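You operate a simulated robot arm through the tools that you are given. There is no shell and no other tool.

The job below is to be done with a simulated robot arm. You get a single attempt, and the scene is never put back.

JOB
Drain the tub, rinse the silt away and wipe the smear beside it.
Fine: rinse by the tap; wipe with the white cloth and put it back; close the drain after the rinse. What is to be rubbed or washed off counts as gone when no trace of it is left.

It is judged by the outcome, as a careful person would: the job done as asked, and still so three seconds after it is handed in. It fails if anything else is knocked over, pushed out of place, dropped, spilled or broken. Flat cloth is picked up by pressing the open fingertips on it (5 to 10 N) and closing them slowly along it; thin cloth reads only 2 to 8 mm in the jaws.

ROBOT AND FRAMES
A 7-joint arm with a three-finger gripper, fixed in place. Base frame: the origin is on the floor under the middle of its stand, x ahead of it, y to its left, z up; the work surface is at about z = 900. Lengths are in mm, angles in rad, forces in N, time in s.
It reaches about 1342 mm from its shoulder. Its first joint turns from -2.897 to 2.897 rad. Payload 2.69 kg.
The TCP is the grasp point between the finger pads, 30 mm short of the fingertips. In the tool frame z runs along the fingers and y along their closing line. The gripper opens to 128 mm; its body begins 117 mm behind the TCP.
Orientation is told as [roll, pitch, yaw] about the base's x, y, z axes, in that order, counted from this pose: with the fingers straight down and closing along the base's y, the tool's x points along the base's -x, its y along +y and its z along -z.

CONTROLS
- The arm moves only by the tool apply_moves. Its argument "plan" is a list of rows, each a list of 7 numbers: the shift along the tool's x, y, z in cm, then the turn, a rotation vector about the tool's x, y, z in degrees, then the gripper command, from -1 (shut) to 1 (fully open), values between in proportion. In form: [[x, y, z, ax, ay, az, hand], ...]. A call has 1 to 20 rows; each row shifts and turns the commanded pose from where the row before left it, along the tool's axes as they then stand. Each row takes 0.2 s and may step no farther than 50 mm and 0.15 rad from the row before; otherwise, or with a gripper value out of range, the whole call is refused. Where a pose cannot be reached the arm comes as near as it can. A force on the tool above 70 N (or 10 N above the force at the start of the call, whichever is more), or a blocked arm, ends the call early, and 0.2 s more pass. Each finger travels about 127 mm/s and halts on what it meets, pressing with about 39 N; the grip force reading is that of the motor and also rises with nothing between the fingers. The clock runs only during rows and for 0.2 s after the last one: add rows that do not move to give the fingers time. It gives the time, the measured TCP pose, the force on the tool (base axes), the opening and the grip force at its end, in the units of the frame above (readings bear some noise), with the torque about the TCP (base axes, N m) and any sound that the robot's microphone picked up.
- Cameras (640 x 400 px; columns grow to the right, rows downward): "scene" is fixed at [48.7, -498.4, 1473.2]; the picture's right is [0.80, -0.59, 0.00], its down [-0.22, -0.30, -0.93] and it looks along [0.55, 0.75, -0.37] (base axes); focal length 354 px, centre (320, 200). "wrist" rides on the gripper at [58, 54, -131] in the tool frame; the picture's right is [-0.68, 0.74, 0.00], its down [-0.62, -0.57, -0.55] and it looks along [-0.40, -0.37, 0.84] (tool axes); focal length 234 px, centre (320, 200). There is no depth. A picture from a camera that has moved, and an enlarged one, comes with that camera's place and axes in the base frame and with its lens.
- grab_frame(camera): a new picture of that camera. It takes no simulated time.
- raise_lower(by): moves the trunk up (or, below 0, down) by that many mm; the arm rides with it, the base frame stays. It gives what a move gives, with no picture.
- enlarge(camera, box): a new picture of the part [left, top, right, bottom] of that camera's present view, enlarged. It takes no simulated time.
- hand_in(): hands the job in; it is judged then, once.

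Nothing tells you positions but the pictures and the camera data. Unless the task says otherwise, let go and move clear before handing in.

The tools are called as name(argument=value, ...) on one line, values as JSON. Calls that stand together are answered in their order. apply_moves: Moves the arm, as the interface text tells. Its arguments: {"type":"object","properties":{"plan":{"type":"array","items":{"type":"array","items":{"type":"number"}}}},"required":["plan"]} The other tools are called the same way: raise_lower (by) moves the trunk up or down; grab_frame (camera) takes a picture; enlarge (camera, box) takes an enlarged picture of a part of a camera's view; hand_in () hands the job in.

At the start:

```text
time: 0.0
tool_pos: [485.4, 501.0, 1326.8]
tcp_rot: [0.001, 0.0, 0.001]
contact_force: [-0.2, 0.3, 0.2]
wrist_torque: [0.02, 0.06, 0.0]
gripper_width: 128.3
grasp_force: 0.1
trunk travel left (down, up): [-250.0, 100.0]
```

scene: 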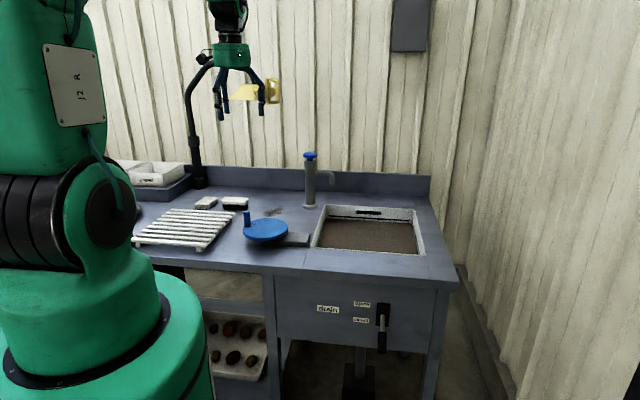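
wrist: 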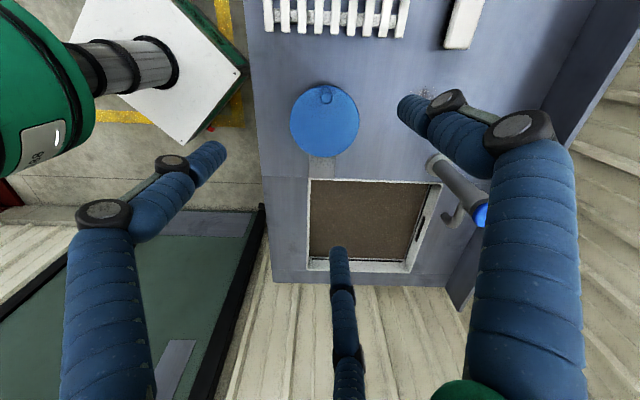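

I see a workbench with a tub (sink) full of murky water, a tap with a blue top, a blue disc with a knob, a slatted rack, cloth-like white items, and a lever on the front panel labelled for the drain. I'll look closer before moving anything.

enlarge(camera="scene", box=[290, 280, 450, 380])

enlarge(camera="scene", box=[280, 140, 440, 260])

enlarge(camera="scene", box=[120, 150, 320, 275])

enlarge(camera="wrist", box=[240, 0, 500, 290])

```text
4.00 times, centred on (370, 330) of scene
camera zoom: at [48.7, -498.4, 1473.2], right [0.8, -0.59, 0.0], down [-0.22, -0.3, -0.93], along [0.55, 0.75, -0.37], focal length 1415 px, centre (120, -320)
```

zoom: 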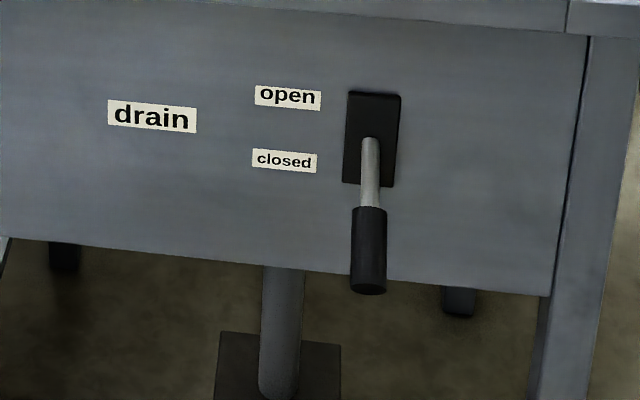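

```text
3.33 times, centred on (360, 200) of scene
camera zoom: at [48.7, -498.4, 1473.2], right [0.8, -0.59, 0.0], down [-0.22, -0.3, -0.93], along [0.55, 0.75, -0.37], focal length 1179 px, centre (187, 200)
```

zoom: 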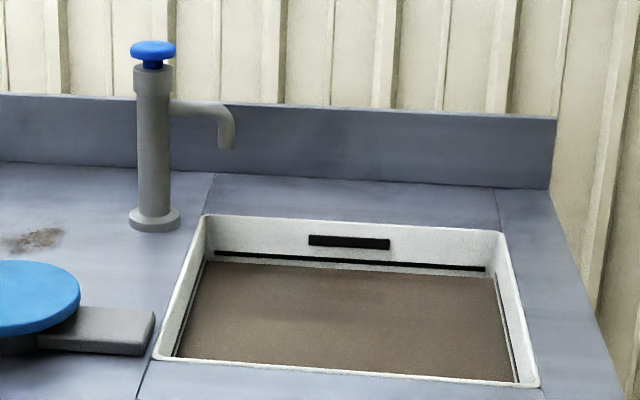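

```text
3.20 times, centred on (220, 212) of scene
camera zoom: at [48.7, -498.4, 1473.2], right [0.8, -0.59, 0.0], down [-0.22, -0.3, -0.93], along [0.55, 0.75, -0.37], focal length 1132 px, centre (640, 160)
```

zoom: 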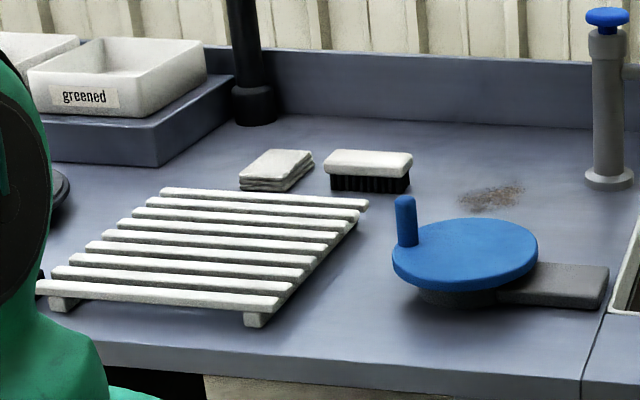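

```text
1.38 times, centred on (370, 145) of wrist
camera zoom: at [426.6, 556.3, 1457.8], right [0.68, 0.74, 0.0], down [0.62, -0.57, 0.55], along [0.4, -0.37, -0.84], focal length 323 px, centre (251, 276)
```

zoom: 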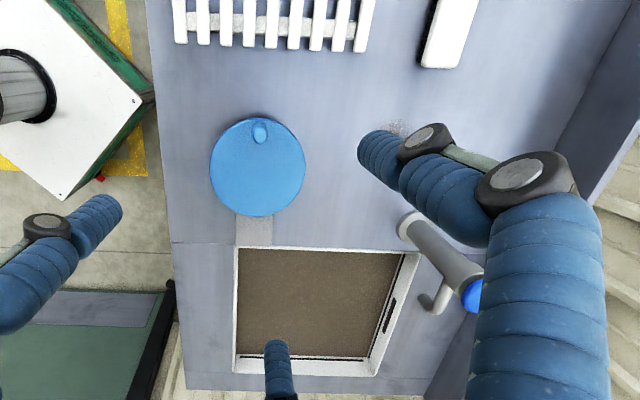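

The bench stands turned about 45° to the base frame. The drain lever is on the front panel and points to "closed", and the cloth, brush and smear are left of the tap. I'll zoom in further on each part.

enlarge(camera="scene", box=[350, 290, 414, 330])

enlarge(camera="scene", box=[350, 320, 414, 360])

enlarge(camera="scene", box=[290, 140, 354, 180])

enlarge(camera="scene", box=[190, 185, 286, 245])

enlarge(camera="scene", box=[240, 200, 336, 260])

enlarge(camera="scene", box=[270, 240, 470, 365])

```text
10.00 times, centred on (382, 310) of scene
camera zoom: at [48.7, -498.4, 1473.2], right [0.8, -0.59, 0.0], down [-0.22, -0.3, -0.93], along [0.55, 0.75, -0.37], focal length 3537 px, centre (-300, -900)
```

zoom: 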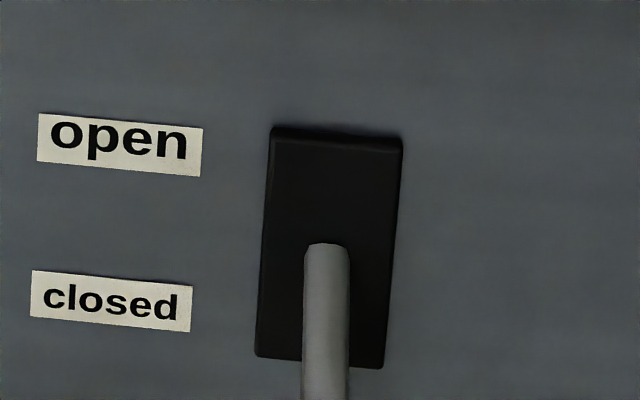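

```text
10.00 times, centred on (382, 340) of scene
camera zoom: at [48.7, -498.4, 1473.2], right [0.8, -0.59, 0.0], down [-0.22, -0.3, -0.93], along [0.55, 0.75, -0.37], focal length 3537 px, centre (-300, -1200)
```

zoom: 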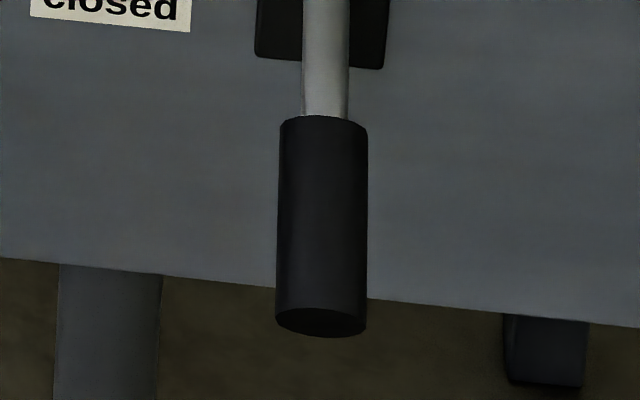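

```text
10.00 times, centred on (322, 160) of scene
camera zoom: at [48.7, -498.4, 1473.2], right [0.8, -0.59, 0.0], down [-0.22, -0.3, -0.93], along [0.55, 0.75, -0.37], focal length 3537 px, centre (300, 600)
```

zoom: 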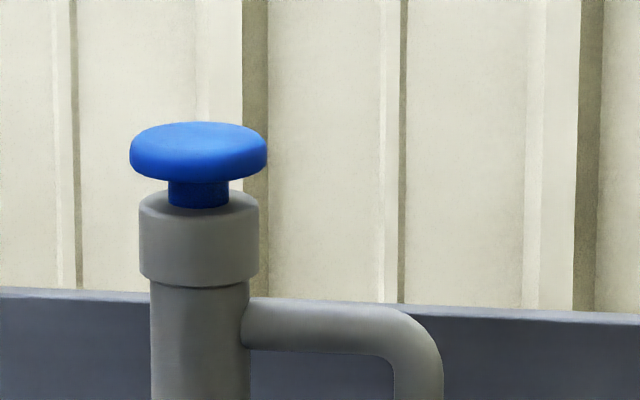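

```text
6.67 times, centred on (238, 215) of scene
camera zoom: at [48.7, -498.4, 1473.2], right [0.8, -0.59, 0.0], down [-0.22, -0.3, -0.93], along [0.55, 0.75, -0.37], focal length 2358 px, centre (867, 100)
```

zoom: 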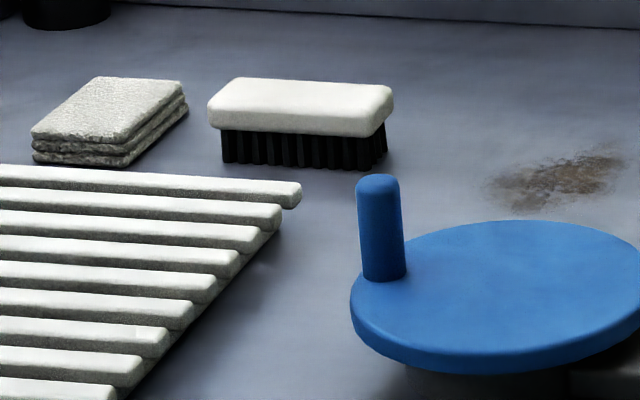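

```text
6.67 times, centred on (288, 230) of scene
camera zoom: at [48.7, -498.4, 1473.2], right [0.8, -0.59, 0.0], down [-0.22, -0.3, -0.93], along [0.55, 0.75, -0.37], focal length 2358 px, centre (533, 0)
```

zoom: 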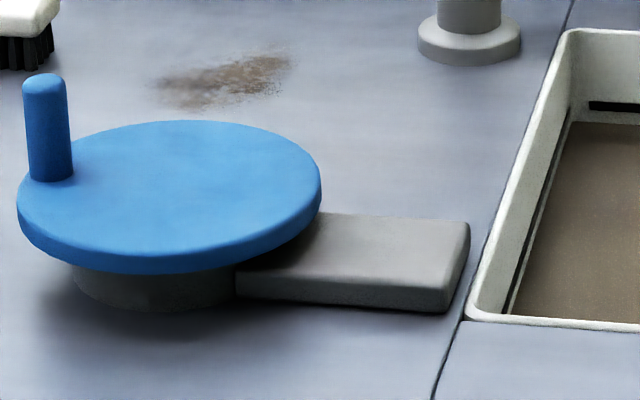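

```text
3.20 times, centred on (370, 302) of scene
camera zoom: at [48.7, -498.4, 1473.2], right [0.8, -0.59, 0.0], down [-0.22, -0.3, -0.93], along [0.55, 0.75, -0.37], focal length 1132 px, centre (160, -128)
```

zoom: 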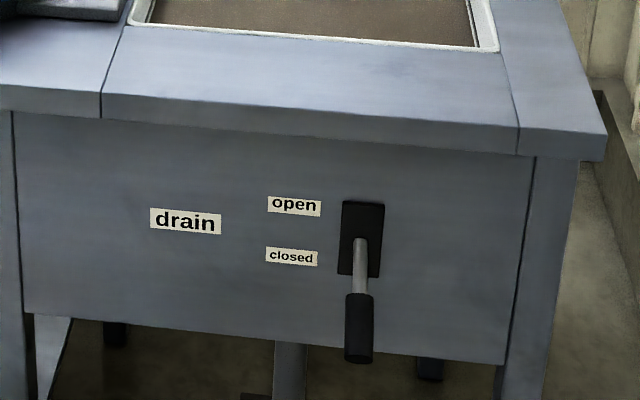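

The lever sticks out of the front panel at about (s≈443 along the bench, z≈750), pointing roughly 28° down. I'll turn the tool to line up with the bench, shut the fingers and move out in front of the bench above the lever.

apply_moves(plan=[[0, 0, 0, 0, 0, -7.5, -1], [0, 0, 0, 0, 0, -7.5, -1], [0, 0, 0, 0, 0, -7.5, -1], [0, 0, 0, 0, 0, -7.5, -1], [0, 0, 0, 0, 0, -7.5, -1], [0, 0, 0, 0, 0, -7.5, -1], [2.646, -3.783, 0, 0, 0, 0, -1], [2.646, -3.783, 0, 0, 0, 0, -1], [2.646, -3.783, 0, 0, 0, 0, -1], [2.646, -3.783, 0, 0, 0, 0, -1], [2.646, -3.783, 0, 0, 0, 0, -1], [2.646, -3.783, 0, 0, 0, 0, -1], [2.646, -3.783, 0, 0, 0, 0, -1], [2.646, -3.783, 0, 0, 0, 0, -1], [2.646, -3.783, 0, 0, 0, 0, -1], [2.646, -3.783, 0, 0, 0, 0, -1], [2.646, -3.783, 0, 0, 0, 0, -1], [2.646, -3.783, 0, 0, 0, 0, -1]])

grab_frame(camera="wrist")

grab_frame(camera="scene")

```text
time: 3.8
tool_pos: [579.7, -44.6, 1327.2]
tcp_rot: [-0.001, 0.0, 0.785]
contact_force: [0.1, -0.2, 0.6]
wrist_torque: [0.01, 0.02, -0.03]
gripper_width: 2.0
grasp_force: 31.4
trunk travel left (down, up): [-250.0, 100.0]
```

```text
taken
camera wrist: at [500.2, -46.7, 1458.1], right [-0.04, 1.0, 0.0], down [0.84, 0.04, 0.55], along [0.55, 0.02, -0.84], focal length 234 px, centre (320, 200)
```

wrist: 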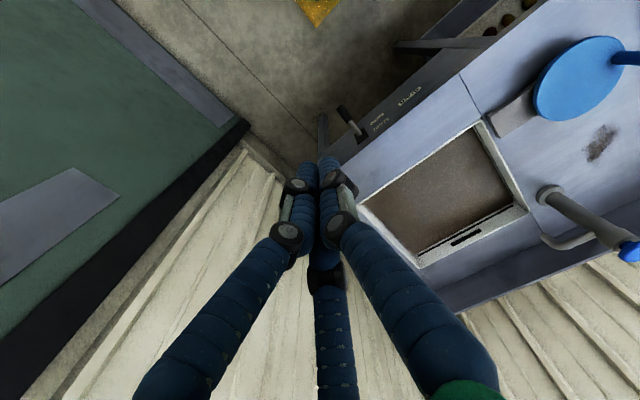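

```text
taken
```

scene: 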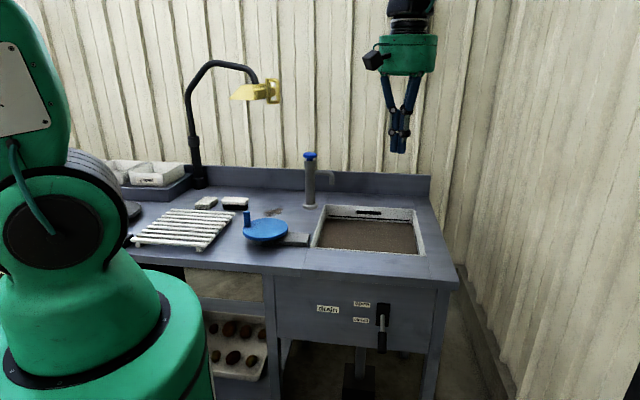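

enlarge(camera="wrist", box=[300, 80, 428, 160])

enlarge(camera="wrist", box=[350, 110, 640, 290])

enlarge(camera="scene", box=[170, 50, 298, 130])

```text
5.00 times, centred on (364, 120) of wrist
camera zoom: at [500.2, -46.7, 1458.1], right [-0.04, 1.0, 0.0], down [0.84, 0.04, 0.55], along [0.55, 0.02, -0.84], focal length 1171 px, centre (100, 600)
```

zoom: 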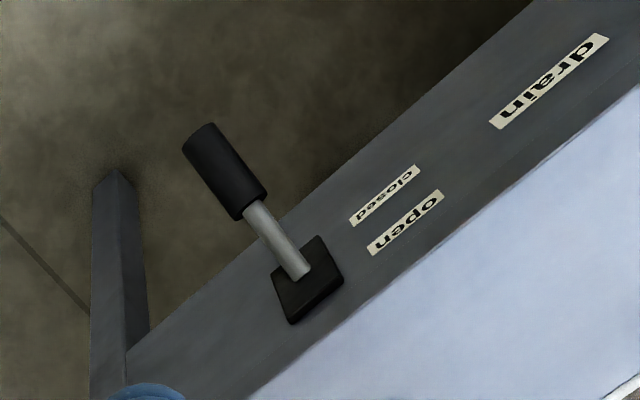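

```text
2.21 times, centred on (495, 200) of wrist
camera zoom: at [500.2, -46.7, 1458.1], right [-0.04, 1.0, 0.0], down [0.84, 0.04, 0.55], along [0.55, 0.02, -0.84], focal length 517 px, centre (-66, 200)
```

zoom: 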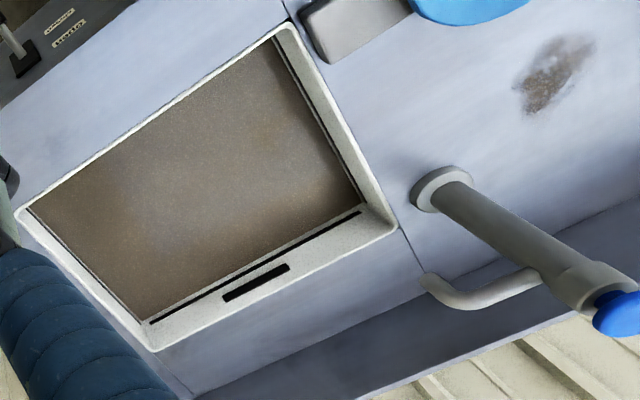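

```text
5.00 times, centred on (234, 90) of scene
camera zoom: at [48.7, -498.4, 1473.2], right [0.8, -0.59, 0.0], down [-0.22, -0.3, -0.93], along [0.55, 0.75, -0.37], focal length 1768 px, centre (750, 750)
```

zoom: 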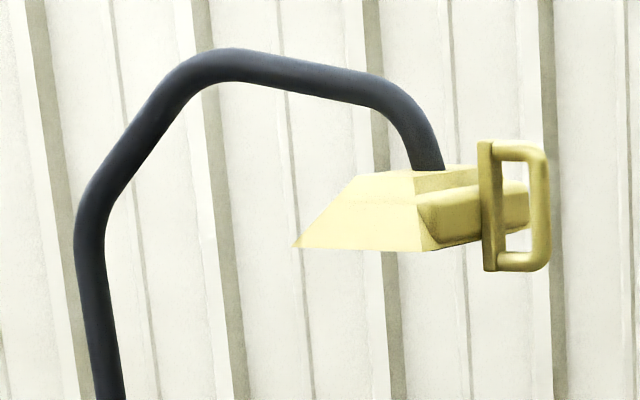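

The lever's grip end is at about s=444, w=476, z=698 and its pivot at w=565, z=757. I'll tip the shut fingers forward to horizontal and start down in front of the bench.

apply_moves(plan=[[0, 0, 0, 0, -7.5, 0, -1], [0, 0, 0, 0, -7.5, 0, -1], [0, 0, 0, 0, -7.5, 0, -1], [0, 0, 0, 0, -7.5, 0, -1], [0, 0, 0, 0, -7.5, 0, -1], [0, 0, 0, 0, -7.5, 0, -1], [0, 0, 0, 0, -7.5, 0, -1], [0, 0, 0, 0, -7.5, 0, -1], [0, 0, 0, 0, -7.5, 0, -1], [0, 0, 0, 0, -7.5, 0, -1], [0, 0, 0, 0, -7.5, 0, -1], [0, 0, 0, 0, -7.5, 0, -1], [4, 0, 0, 0, 0, 0, -1], [4, 0, 0, 0, 0, 0, -1], [4, 0, 0, 0, 0, 0, -1], [4, 0, 0, 0, 0, 0, -1]])

grab_frame(camera="wrist")

grab_frame(camera="scene")

```text
time: 7.2
tool_pos: [580.3, -44.5, 1167.8]
tcp_rot: [-1.931, -1.572, 2.716]
contact_force: [-0.5, 0.4, 0.7]
wrist_torque: [-0.02, -0.02, 0.0]
gripper_width: 2.3
grasp_force: 31.4
trunk travel left (down, up): [-250.0, 100.0]
```

```text
taken
camera wrist: at [451.0, -98.8, 1108.9], right [-0.52, 0.52, 0.68], down [0.01, -0.79, 0.62], along [0.85, 0.33, 0.4], focal length 234 px, centre (320, 200)
```

wrist: 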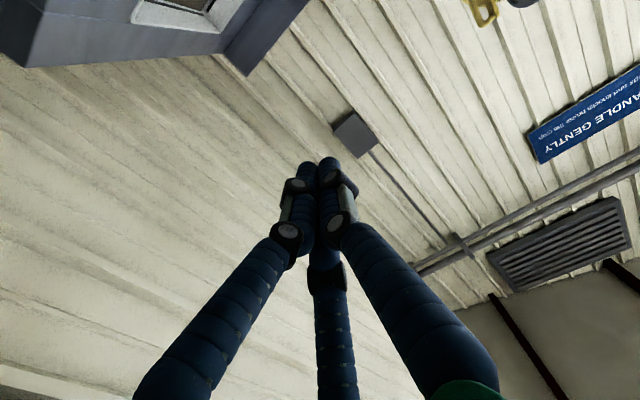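

```text
taken
```

scene: 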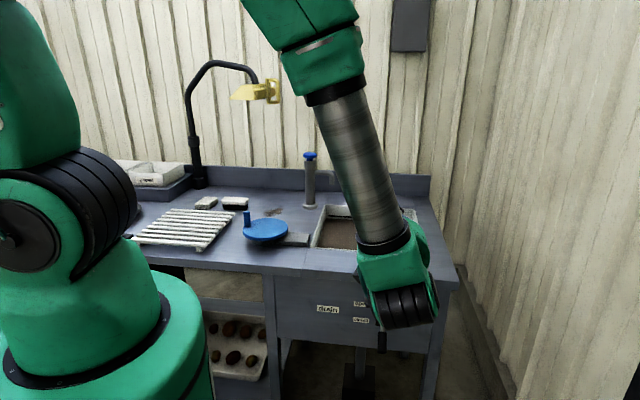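

The arm tips forward fine. I'll keep going straight down in front of the panel, then look again before going under the lever.

apply_moves(plan=[[4.5, 0, 0, 0, 0, 0, -1], [4.5, 0, 0, 0, 0, 0, -1], [4.5, 0, 0, 0, 0, 0, -1], [4.5, 0, 0, 0, 0, 0, -1], [4.5, 0, 0, 0, 0, 0, -1], [4.5, 0, 0, 0, 0, 0, -1], [4.5, 0, 0, 0, 0, 0, -1], [4.5, 0, 0, 0, 0, 0, -1], [4.5, 0, 0, 0, 0, 0, -1], [4.5, -0.25, 0, 0, 0, 0, -1], [4.5, 0, 0, 0, 0, 0, -1], [2.0, 0, 0, 0, 0, 0, -1]])

grab_frame(camera="wrist")

grab_frame(camera="scene")

```text
time: 9.8
tool_pos: [601.4, -58.9, 656.1]
tcp_rot: [-1.702, -1.57, 2.489]
contact_force: [-0.5, -0.9, 0.1]
wrist_torque: [-0.03, 0.01, 0.06]
gripper_width: 2.1
grasp_force: 31.2
out of reach, approached as far as the arm can: row 6, 7, 8
trunk travel left (down, up): [-250.0, 100.0]
```

```text
taken
camera wrist: at [471.2, -112.6, 596.2], right [-0.52, 0.52, 0.68], down [0.01, -0.79, 0.62], along [0.85, 0.33, 0.4], focal length 234 px, centre (320, 200)
```

wrist: 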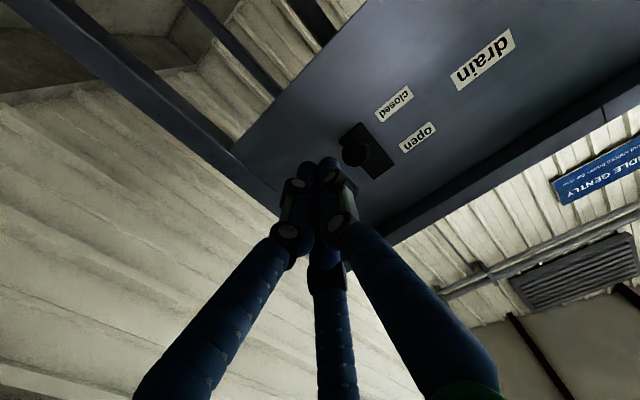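

```text
taken
```

scene: 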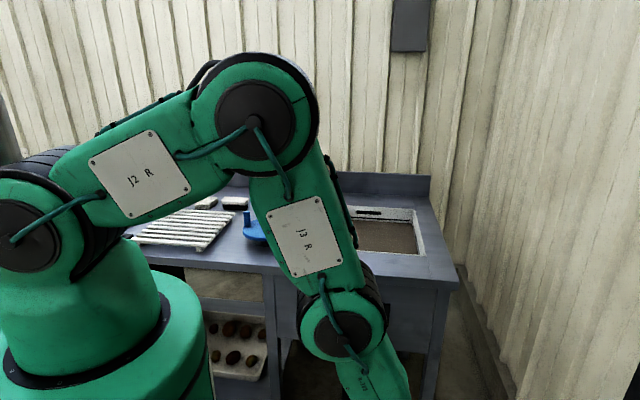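

The fingers are below the lever, about 22 mm too far right. I'll shift left, drop a centimetre, move in under the grip, and then check.

apply_moves(plan=[[1.0, 2.2, 0, 0, 0, 0, -1], [0, 0, 3, 0, 0, 0, -1], [0, 0, 3, 0, 0, 0, -1], [0, 0, 3, 0, 0, 0, -1]])

grab_frame(camera="wrist")

enlarge(camera="scene", box=[300, 220, 460, 320])

```text
time: 10.8
tool_pos: [649.9, 22.4, 646.9]
tcp_rot: [2.422, -1.57, -1.636]
contact_force: [-0.3, -0.4, 0.5]
wrist_torque: [0.01, 0.01, 0.06]
gripper_width: 1.8
grasp_force: 31.6
trunk travel left (down, up): [-250.0, 100.0]
```

```text
taken
camera wrist: at [519.4, -32.2, 587.5], right [-0.52, 0.52, 0.68], down [0.01, -0.79, 0.62], along [0.85, 0.33, 0.4], focal length 234 px, centre (320, 200)
```

wrist: 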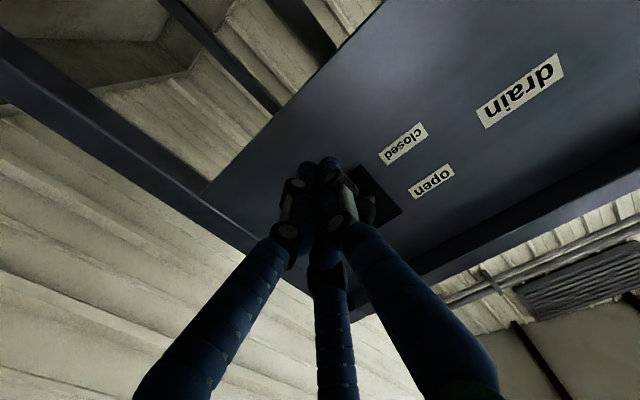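

```text
4.00 times, centred on (380, 270) of scene
camera zoom: at [48.7, -498.4, 1473.2], right [0.8, -0.59, 0.0], down [-0.22, -0.3, -0.93], along [0.55, 0.75, -0.37], focal length 1415 px, centre (80, -80)
```

zoom: 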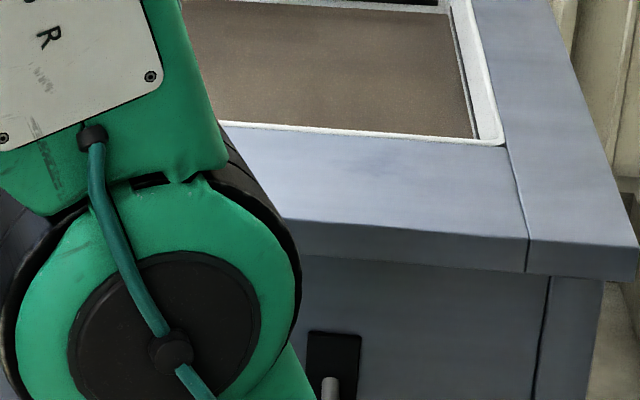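

I'm under the grip at s≈444, w≈475, z≈647. Now I'll lift slowly and watch the force.

apply_moves(plan=[[-1.2, 0, 0, 0, 0, 0, -1], [-1.2, 0, 0, 0, 0, 0, -1], [-1.2, 0, 0, 0, 0, 0, -1], [-1.2, 0, 0, 0, 0, 0, -1], [-1.2, 0, 0, 0, 0, 0, -1]])

grab_frame(camera="wrist")

```text
time: 12.0
tool_pos: [648.3, 20.9, 707.3]
tcp_rot: [-2.529, -1.571, -2.969]
contact_force: [1.2, -0.1, 0.8]
wrist_torque: [0.0, 0.05, -0.02]
gripper_width: 1.9
grasp_force: 31.5
trunk travel left (down, up): [-250.0, 100.0]
```

```text
taken
camera wrist: at [518.0, -32.9, 648.5], right [-0.52, 0.52, 0.68], down [0.01, -0.79, 0.62], along [0.85, 0.33, 0.4], focal length 234 px, centre (320, 200)
```

wrist: 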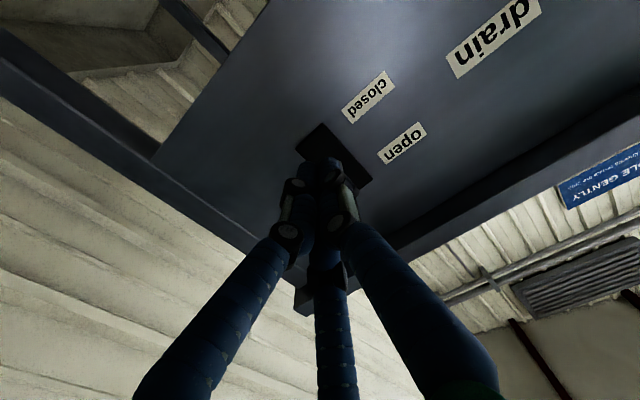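

apply_moves(plan=[[-1.2, 0, 0, 0, 0, 0, -1], [-1.2, 0, 0, 0, 0, 0, -1], [-1.2, 0, 0, 0, 0, 0, -1], [-1.2, 0, 0, 0, 0, 0, -1], [-1.0, 0, 0, 0, 0, 0, -1]])

grab_frame(camera="wrist")

grab_frame(camera="scene")

```text
time: 13.4
tool_pos: [638.2, 24.5, 756.3]
tcp_rot: [0.869, -1.553, -0.082]
contact_force: [-6.9, 0.0, -2.9]
wrist_torque: [-0.08, 0.01, 0.07]
gripper_width: 2.0
grasp_force: 30.8
trunk travel left (down, up): [-250.0, 100.0]
stopped in row 5: the force on the tool passed its limit at 73 N (the readings are from after the stop); the commanded pose is now the measured one
```

```text
taken
camera wrist: at [506.9, -29.1, 699.8], right [-0.51, 0.52, 0.69], down [0.03, -0.79, 0.61], along [0.86, 0.33, 0.39], focal length 234 px, centre (320, 200)
```

wrist: 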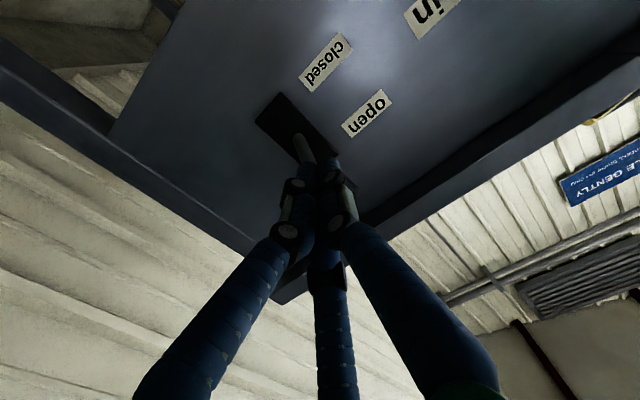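

```text
taken
```

scene: 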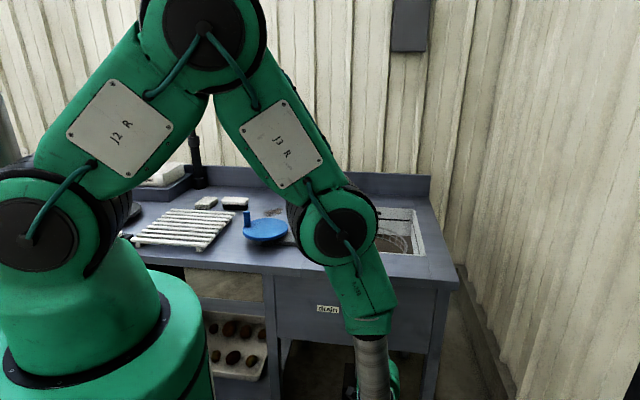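

The lever hit its upper stop and the tub looks different already. I'll zoom in on the tub to see whether it is draining.

enlarge(camera="scene", box=[300, 190, 460, 290])

enlarge(camera="wrist", box=[230, 60, 422, 180])

```text
4.00 times, centred on (380, 240) of scene
camera zoom: at [48.7, -498.4, 1473.2], right [0.8, -0.59, 0.0], down [-0.22, -0.3, -0.93], along [0.55, 0.75, -0.37], focal length 1415 px, centre (80, 40)
```

zoom: 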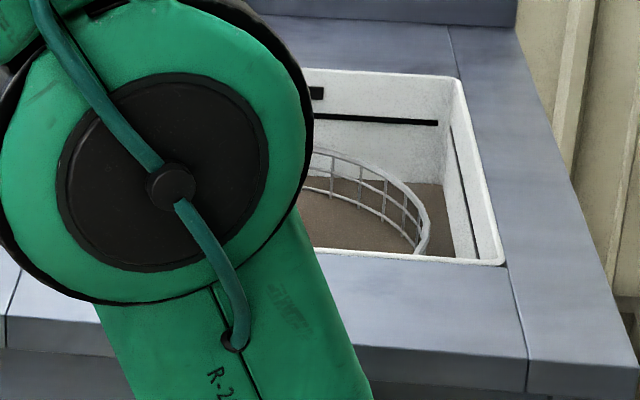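

```text
3.33 times, centred on (326, 120) of wrist
camera zoom: at [506.9, -29.1, 699.8], right [-0.51, 0.52, 0.69], down [0.03, -0.79, 0.61], along [0.86, 0.33, 0.39], focal length 781 px, centre (300, 467)
```

zoom: 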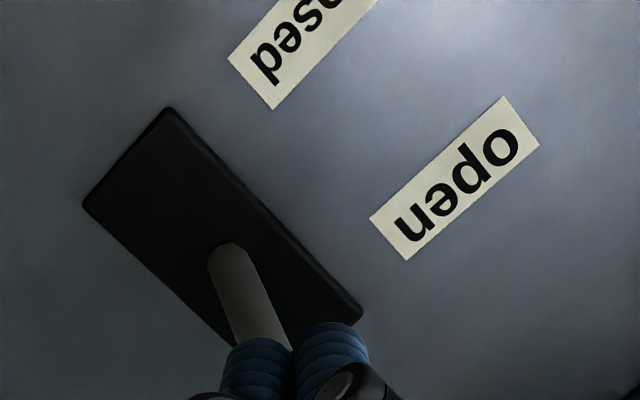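

The water is going down and a round wire basket shows in the tub. I'll ease off the lever, back away and check that it stays up.

apply_moves(plan=[[0.8, 0, 0, 0, 0, 0, -1], [0.6, 0, -2, 0, 0, 0, -1], [0, 0, -4, 0, 0, 0, -1], [0, 0, -4, 0, 0, 0, -1]])

grab_frame(camera="wrist")

grab_frame(camera="scene")

```text
time: 14.4
tool_pos: [580.9, -57.8, 741.4]
tcp_rot: [1.063, -1.548, -0.273]
contact_force: [-0.2, 0.4, 0.1]
wrist_torque: [-0.03, 0.01, 0.01]
gripper_width: 2.0
grasp_force: 31.1
out of reach, approached as far as the arm can: row 3, 4
trunk travel left (down, up): [-250.0, 100.0]
```

```text
taken
camera wrist: at [449.9, -111.7, 683.9], right [-0.51, 0.51, 0.69], down [0.03, -0.79, 0.61], along [0.86, 0.33, 0.39], focal length 234 px, centre (320, 200)
```

wrist: 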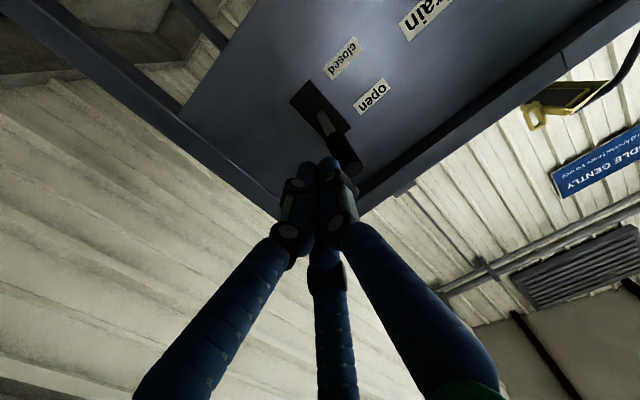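

```text
taken
```

scene: 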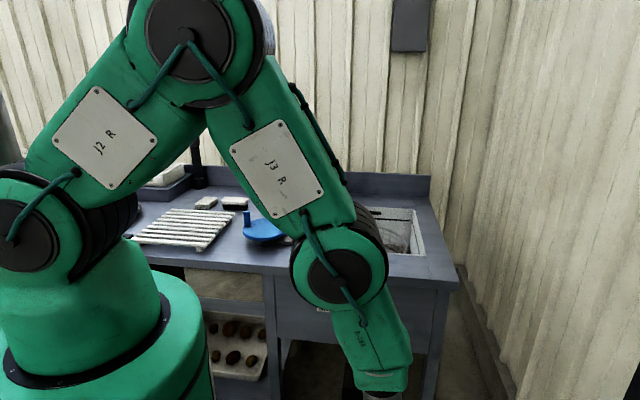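

The lever stays up at "open". I'll climb back up in front of the bench and turn the fingers down again so I can look into the tub.

apply_moves(plan=[[-4.5, 0, 0, 0, 0, 0, -1], [-4.5, 0, 0, 0, 0, 0, -1], [-4.5, 0, 0, 0, 0, 0, -1], [-4.5, 0, 0, 0, 0, 0, -1], [-4.5, 0, 0, 0, 0, 0, -1], [-4.5, 0, 0, 0, 0, 0, -1], [-4.5, 0, 0, 0, 0, 0, -1], [-4.5, 0, 0, 0, 0, 0, -1], [-4.5, 0, 0, 0, 0, 0, -1], [-4.5, 0, 0, 0, 0, 0, -1], [-4.5, 0, 0, 0, 0, 0, -1]])

grab_frame(camera="scene")

```text
time: 16.8
tool_pos: [594.4, -57.6, 1234.6]
tcp_rot: [0.868, -1.552, -0.086]
contact_force: [-0.3, -1.7, 0.2]
wrist_torque: [0.01, -0.01, -0.02]
gripper_width: 1.9
grasp_force: 31.6
out of reach, approached as far as the arm can: row 1
trunk travel left (down, up): [-250.0, 100.0]
```

```text
taken
```

scene: 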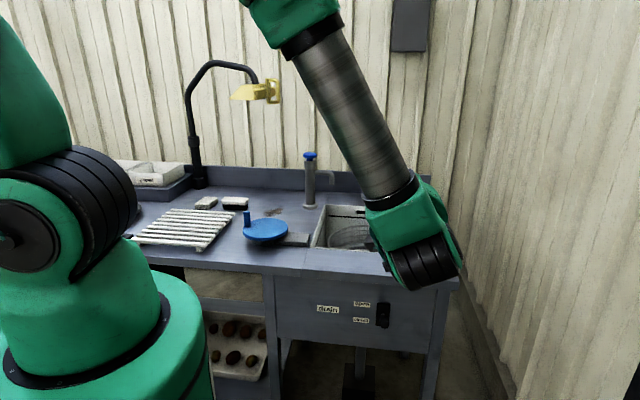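

apply_moves(plan=[[0, 0, 0, 0, 7.5, 0, -1], [0, 0, 0, 0, 7.5, 0, -1], [0, 0, 0, 0, 7.5, 0, -1], [0, 0, 0, 0, 7.5, 0, -1], [0, 0, 0, 0, 7.5, 0, -1], [0, 0, 0, 0, 7.5, 0, -1], [0, 0, 0, 0, 7.5, 0, -1], [0, 0, 0, 0, 7.5, 0, -1], [0, 0, 0, 0, 7.5, 0, -1], [0, 0, 0, 0, 7.5, 0, -1], [0, 0, 0, 0, 7.5, 0, -1], [0, 0, 0, 0, 7.5, 0, -1]])

grab_frame(camera="wrist")

grab_frame(camera="scene")

```text
time: 19.4
tool_pos: [594.4, -60.0, 1234.9]
tcp_rot: [0.011, 0.015, 0.788]
contact_force: [-0.3, -0.5, -0.1]
wrist_torque: [0.02, 0.03, 0.0]
gripper_width: 1.9
grasp_force: 31.5
trunk travel left (down, up): [-250.0, 100.0]
```

```text
taken
camera wrist: at [517.9, -62.1, 1367.1], right [-0.04, 1.0, 0.0], down [0.84, 0.04, 0.53], along [0.53, 0.02, -0.85], focal length 234 px, centre (320, 200)
```

wrist: 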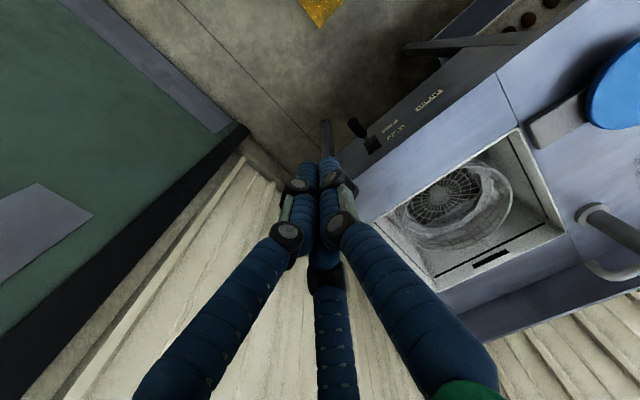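

```text
taken
```

scene: 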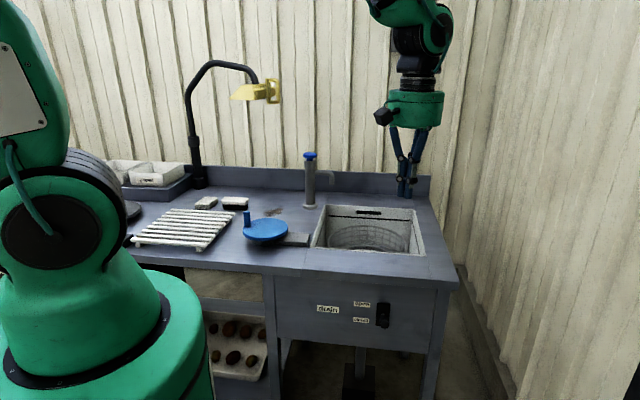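

enlarge(camera="wrist", box=[360, 120, 600, 300])

enlarge(camera="scene", box=[290, 190, 450, 290])

enlarge(camera="wrist", box=[320, 90, 480, 190])

```text
2.22 times, centred on (480, 210) of wrist
camera zoom: at [517.9, -62.1, 1367.1], right [-0.04, 1.0, 0.0], down [0.84, 0.04, 0.53], along [0.53, 0.02, -0.85], focal length 520 px, centre (-36, 178)
```

zoom: 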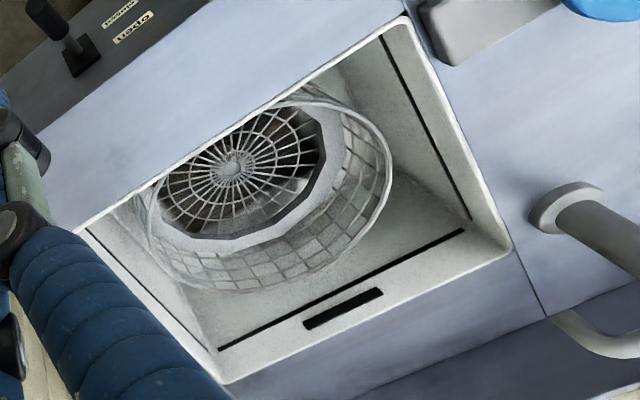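

```text
4.00 times, centred on (370, 240) of scene
camera zoom: at [48.7, -498.4, 1473.2], right [0.8, -0.59, 0.0], down [-0.22, -0.3, -0.93], along [0.55, 0.75, -0.37], focal length 1415 px, centre (120, 40)
```

zoom: 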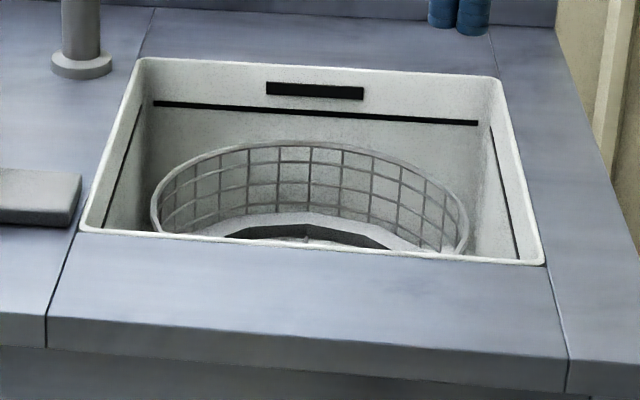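

```text
4.00 times, centred on (400, 140) of wrist
camera zoom: at [517.9, -62.1, 1367.1], right [-0.04, 1.0, 0.0], down [0.84, 0.04, 0.53], along [0.53, 0.02, -0.85], focal length 937 px, centre (0, 440)
```

zoom: 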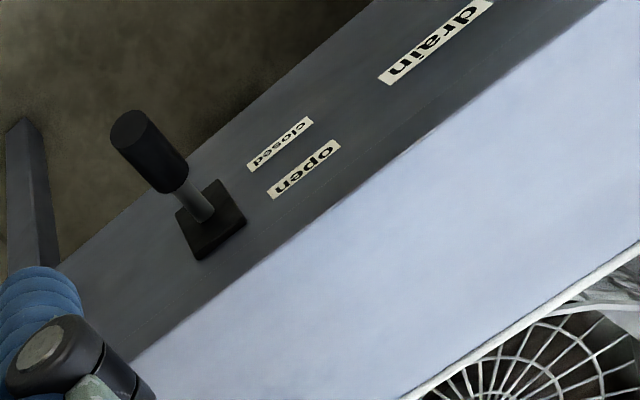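

The tub has drained; there's a round wire basket over a drain bowl. I'll move over the tub to look straight down for the silt.

apply_moves(plan=[[0, 0, 0, 1.05, -0.16, 0.15, -1], [-4.38, 0.9, -0.6, 0, 0, 0, -1], [-4.38, 0.9, -0.6, 0, 0, 0, -1], [-4.38, 0.9, -0.6, 0, 0, 0, -1], [-4.38, 0.9, -0.6, 0, 0, 0, -1], [-4.38, 0.9, -0.6, 0, 0, 0, -1], [-4.38, 0.9, -0.6, 0, 0, 0, -1], [-4.38, 0.9, -0.6, 0, 0, 0, -1], [-4.38, 0.9, -0.6, 0, 0, 0, -1], [-4.38, 0.9, -0.6, 0, 0, 0, -1], [-4.38, 0.9, -0.6, 0, 0, 0, -1], [-4.38, 0.9, -0.6, 0, 0, 0, -1]])

grab_frame(camera="wrist")

grab_frame(camera="scene")

```text
time: 22.0
tool_pos: [868.9, 352.3, 1295.5]
tcp_rot: [-0.005, 0.01, 0.784]
contact_force: [-0.7, -0.7, 0.5]
wrist_torque: [0.03, -0.02, 0.02]
gripper_width: 2.3
grasp_force: 31.4
trunk travel left (down, up): [-250.0, 100.0]
```

```text
taken
camera wrist: at [789.0, 352.0, 1425.8], right [-0.04, 1.0, -0.01], down [0.84, 0.04, 0.55], along [0.55, 0.01, -0.84], focal length 234 px, centre (320, 200)
```

wrist: 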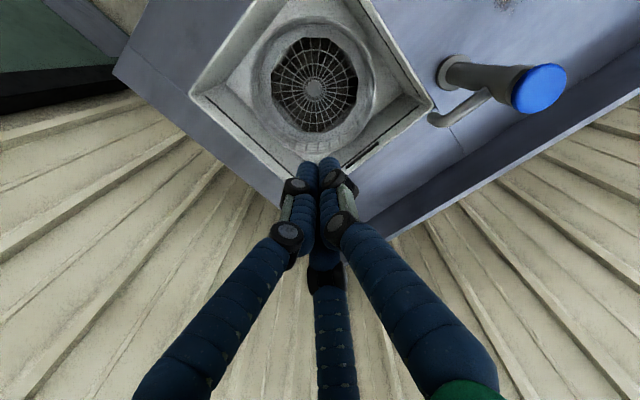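

```text
taken
```

scene: 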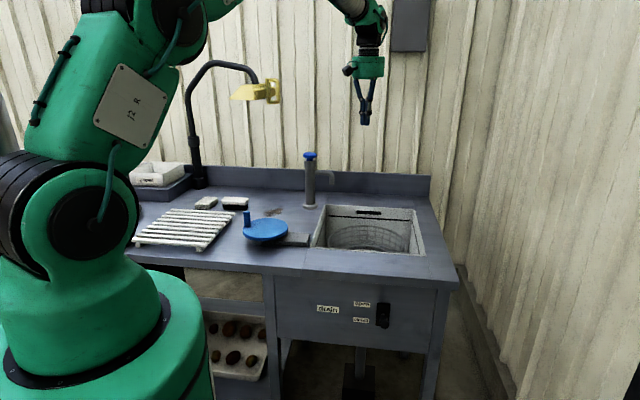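

enlarge(camera="wrist", box=[180, 0, 440, 165])

enlarge(camera="wrist", box=[256, 30, 384, 140])

enlarge(camera="wrist", box=[410, 30, 600, 150])

```text
2.42 times, centred on (310, 82) of wrist
camera zoom: at [789.0, 352.0, 1425.8], right [-0.04, 1.0, -0.01], down [0.84, 0.04, 0.55], along [0.55, 0.01, -0.84], focal length 568 px, centre (344, 485)
```

zoom: 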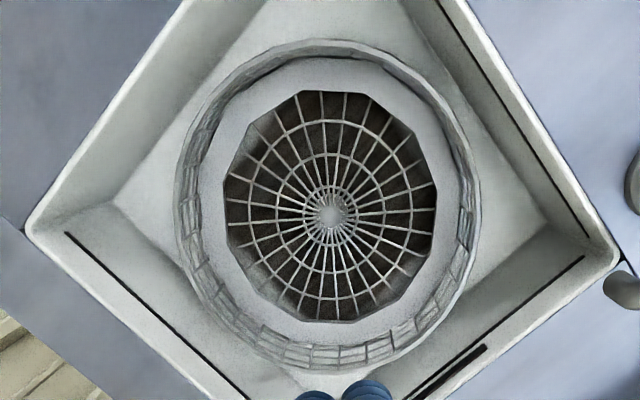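

```text
3.64 times, centred on (320, 85) of wrist
camera zoom: at [789.0, 352.0, 1425.8], right [-0.04, 1.0, -0.01], down [0.84, 0.04, 0.55], along [0.55, 0.01, -0.84], focal length 852 px, centre (320, 618)
```

zoom: 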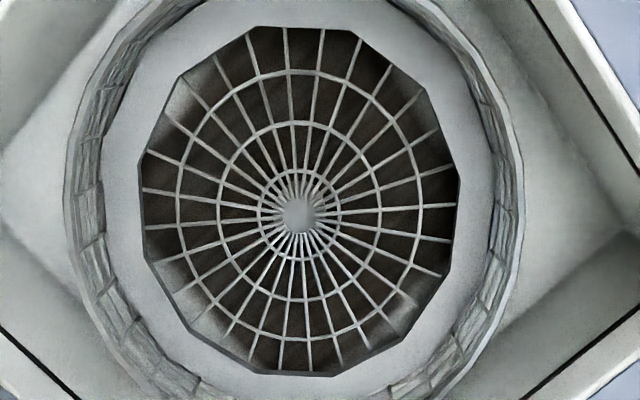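

```text
3.33 times, centred on (505, 90) of wrist
camera zoom: at [789.0, 352.0, 1425.8], right [-0.04, 1.0, -0.01], down [0.84, 0.04, 0.55], along [0.55, 0.01, -0.84], focal length 781 px, centre (-297, 567)
```

zoom: 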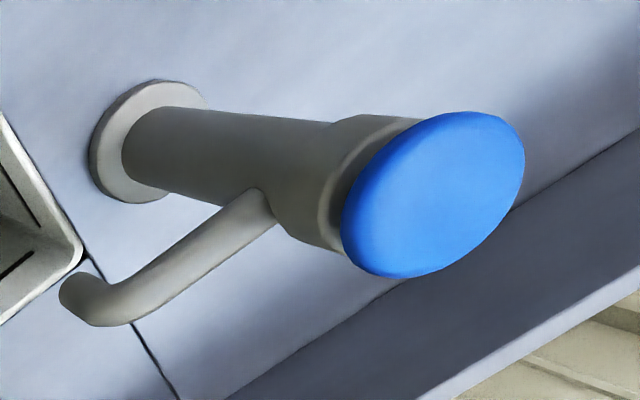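

The silt shows brown on the floor below the basket. The tap knob is a mushroom cap at about (820, 606), top at z≈1126, with a spout over the tub's back-left corner. I'll move the shut fingers above it and look again.

apply_moves(plan=[[-2.42, 3.56, 0, 0.2, -0.6, 0, -1], [-2.42, 3.56, 0, 0, 0, 0, -1], [-2.42, 3.56, 0, 0, 0, 0, -1], [-2.42, 3.56, 0, 0, 0, 0, -1], [-2.42, 3.56, 0, 0, 0, 0, -1], [-2.42, 3.56, 0, 0, 0, 0, -1], [0, 0, 3, 0, 0, 0, -1], [0, 0, 3, 0, 0, 0, -1]])

grab_frame(camera="wrist")

grab_frame(camera="scene")

```text
time: 23.8
tool_pos: [822.1, 603.9, 1233.9]
tcp_rot: [-0.009, -0.002, 0.783]
contact_force: [-0.6, -1.0, -0.1]
wrist_torque: [0.04, 0.04, 0.0]
gripper_width: 2.2
grasp_force: 31.7
trunk travel left (down, up): [-250.0, 100.0]
```

```text
taken
camera wrist: at [740.1, 602.0, 1364.0], right [-0.04, 1.0, -0.01], down [0.83, 0.04, 0.55], along [0.55, 0.02, -0.83], focal length 234 px, centre (320, 200)
```

wrist: 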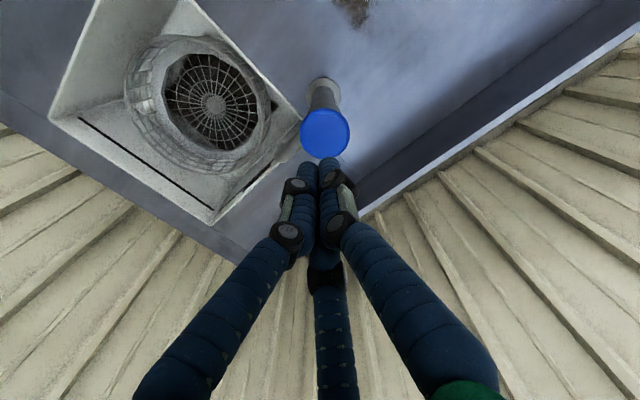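

```text
taken
```

scene: 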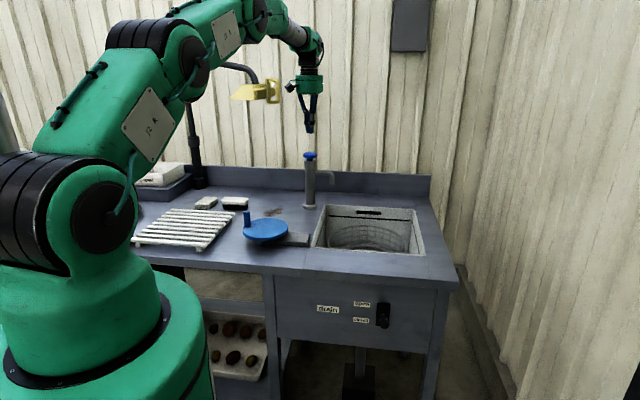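

apply_moves(plan=[[0.1, 0.6, 3, 0, 0, 0, -1], [0, 0, 3, 0, 0, 0, -1], [0, 0, 1, 0, 0, 0, -1]])

enlarge(camera="scene", box=[278, 120, 342, 160])

enlarge(camera="wrist", box=[240, 100, 400, 200])

```text
time: 24.6
tool_pos: [814.3, 608.5, 1164.2]
tcp_rot: [-0.009, 0.0, 0.782]
contact_force: [-0.3, -0.1, 0.4]
wrist_torque: [-0.03, 0.03, -0.01]
gripper_width: 2.2
grasp_force: 31.9
trunk travel left (down, up): [-250.0, 100.0]
```

```text
10.00 times, centred on (310, 140) of scene
camera zoom: at [48.7, -498.4, 1473.2], right [0.8, -0.59, 0.0], down [-0.22, -0.3, -0.93], along [0.55, 0.75, -0.37], focal length 3537 px, centre (420, 800)
```

zoom: 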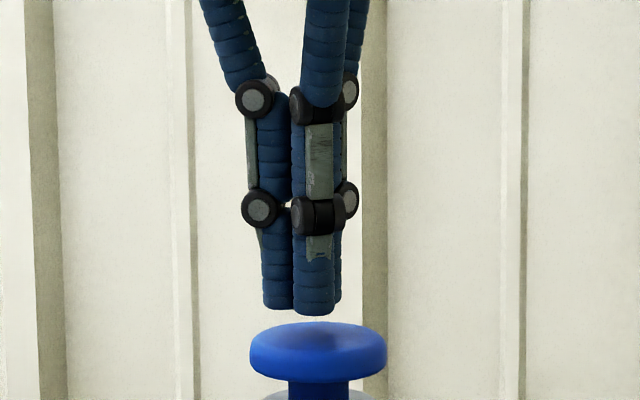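

```text
4.00 times, centred on (320, 150) of wrist
camera zoom: at [734.2, 606.0, 1294.7], right [-0.04, 1.0, -0.01], down [0.83, 0.04, 0.56], along [0.56, 0.02, -0.83], focal length 937 px, centre (320, 400)
```

zoom: 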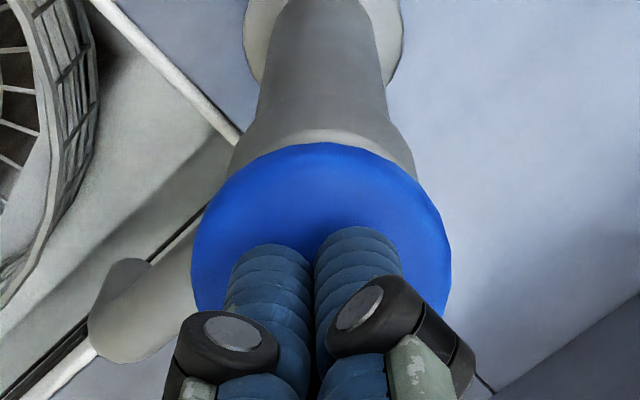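

The fingertips are centred about 8–10 mm above the blue cap. I'll press down gently in small steps.

apply_moves(plan=[[0, 0, 0.4, 0, 0, 0, -1], [0, 0, 0.3, 0, 0, 0, -1], [0, 0, 0.3, 0, 0, 0, -1], [0, 0, 0.2, 0, 0, 0, -1]])

enlarge(camera="scene", box=[278, 120, 374, 180])

```text
time: 25.6
tool_pos: [813.2, 608.8, 1153.1]
tcp_rot: [-0.009, -0.001, 0.785]
contact_force: [0.1, 1.0, 2.4]
wrist_torque: [0.06, 0.03, 0.0]
gripper_width: 2.1
grasp_force: 31.3
trunk travel left (down, up): [-250.0, 100.0]
```

```text
6.67 times, centred on (326, 150) of scene
camera zoom: at [48.7, -498.4, 1473.2], right [0.8, -0.59, 0.0], down [-0.22, -0.3, -0.93], along [0.55, 0.75, -0.37], focal length 2358 px, centre (280, 533)
```

zoom: 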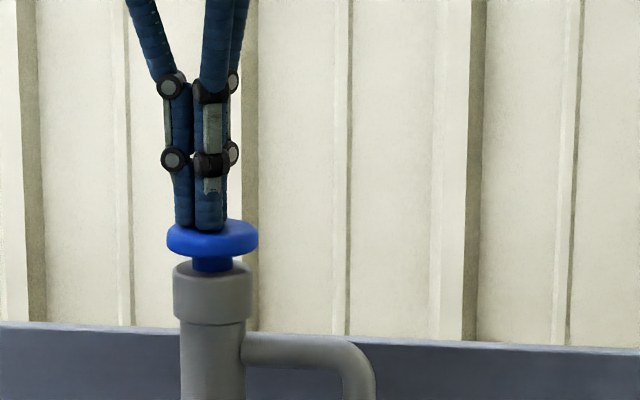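

Contact just begins (2.4 N) at TCP z≈1153. I'll press a few millimetres further and watch for movement or sound.

apply_moves(plan=[[0, 0, 0.2, 0, 0, 0, -1], [0, 0, 0.2, 0, 0, 0, -1], [0, 0, 0.2, 0, 0, 0, -1]])

enlarge(camera="scene", box=[278, 120, 374, 180])

grab_frame(camera="wrist")

```text
time: 26.4
tool_pos: [813.6, 609.7, 1148.1]
tcp_rot: [-0.009, -0.004, 0.783]
contact_force: [2.0, -0.3, 5.7]
wrist_torque: [0.04, 0.04, -0.03]
gripper_width: 2.2
grasp_force: 31.4
trunk travel left (down, up): [-250.0, 100.0]
heard: click
```

```text
6.67 times, centred on (326, 150) of scene
camera zoom: at [48.7, -498.4, 1473.2], right [0.8, -0.59, 0.0], down [-0.22, -0.3, -0.93], along [0.55, 0.75, -0.37], focal length 2358 px, centre (280, 533)
```

zoom: 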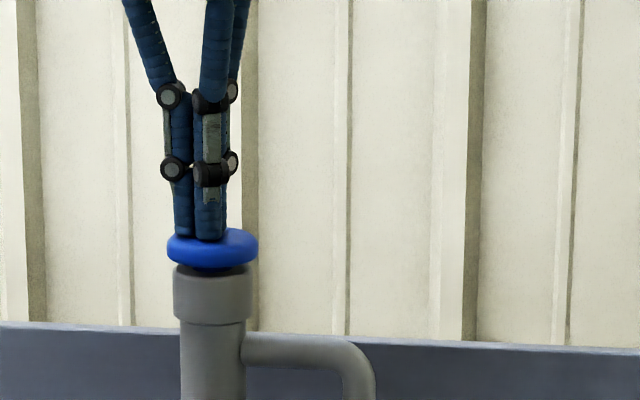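

```text
taken
camera wrist: at [733.7, 606.7, 1277.3], right [-0.04, 1.0, -0.01], down [0.83, 0.04, 0.56], along [0.56, 0.02, -0.83], focal length 234 px, centre (320, 200)
```

wrist: 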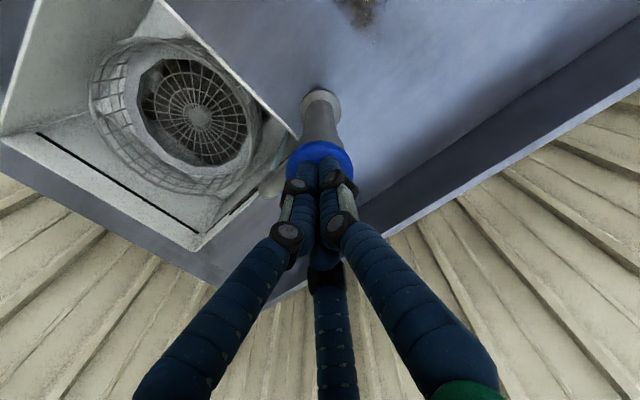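

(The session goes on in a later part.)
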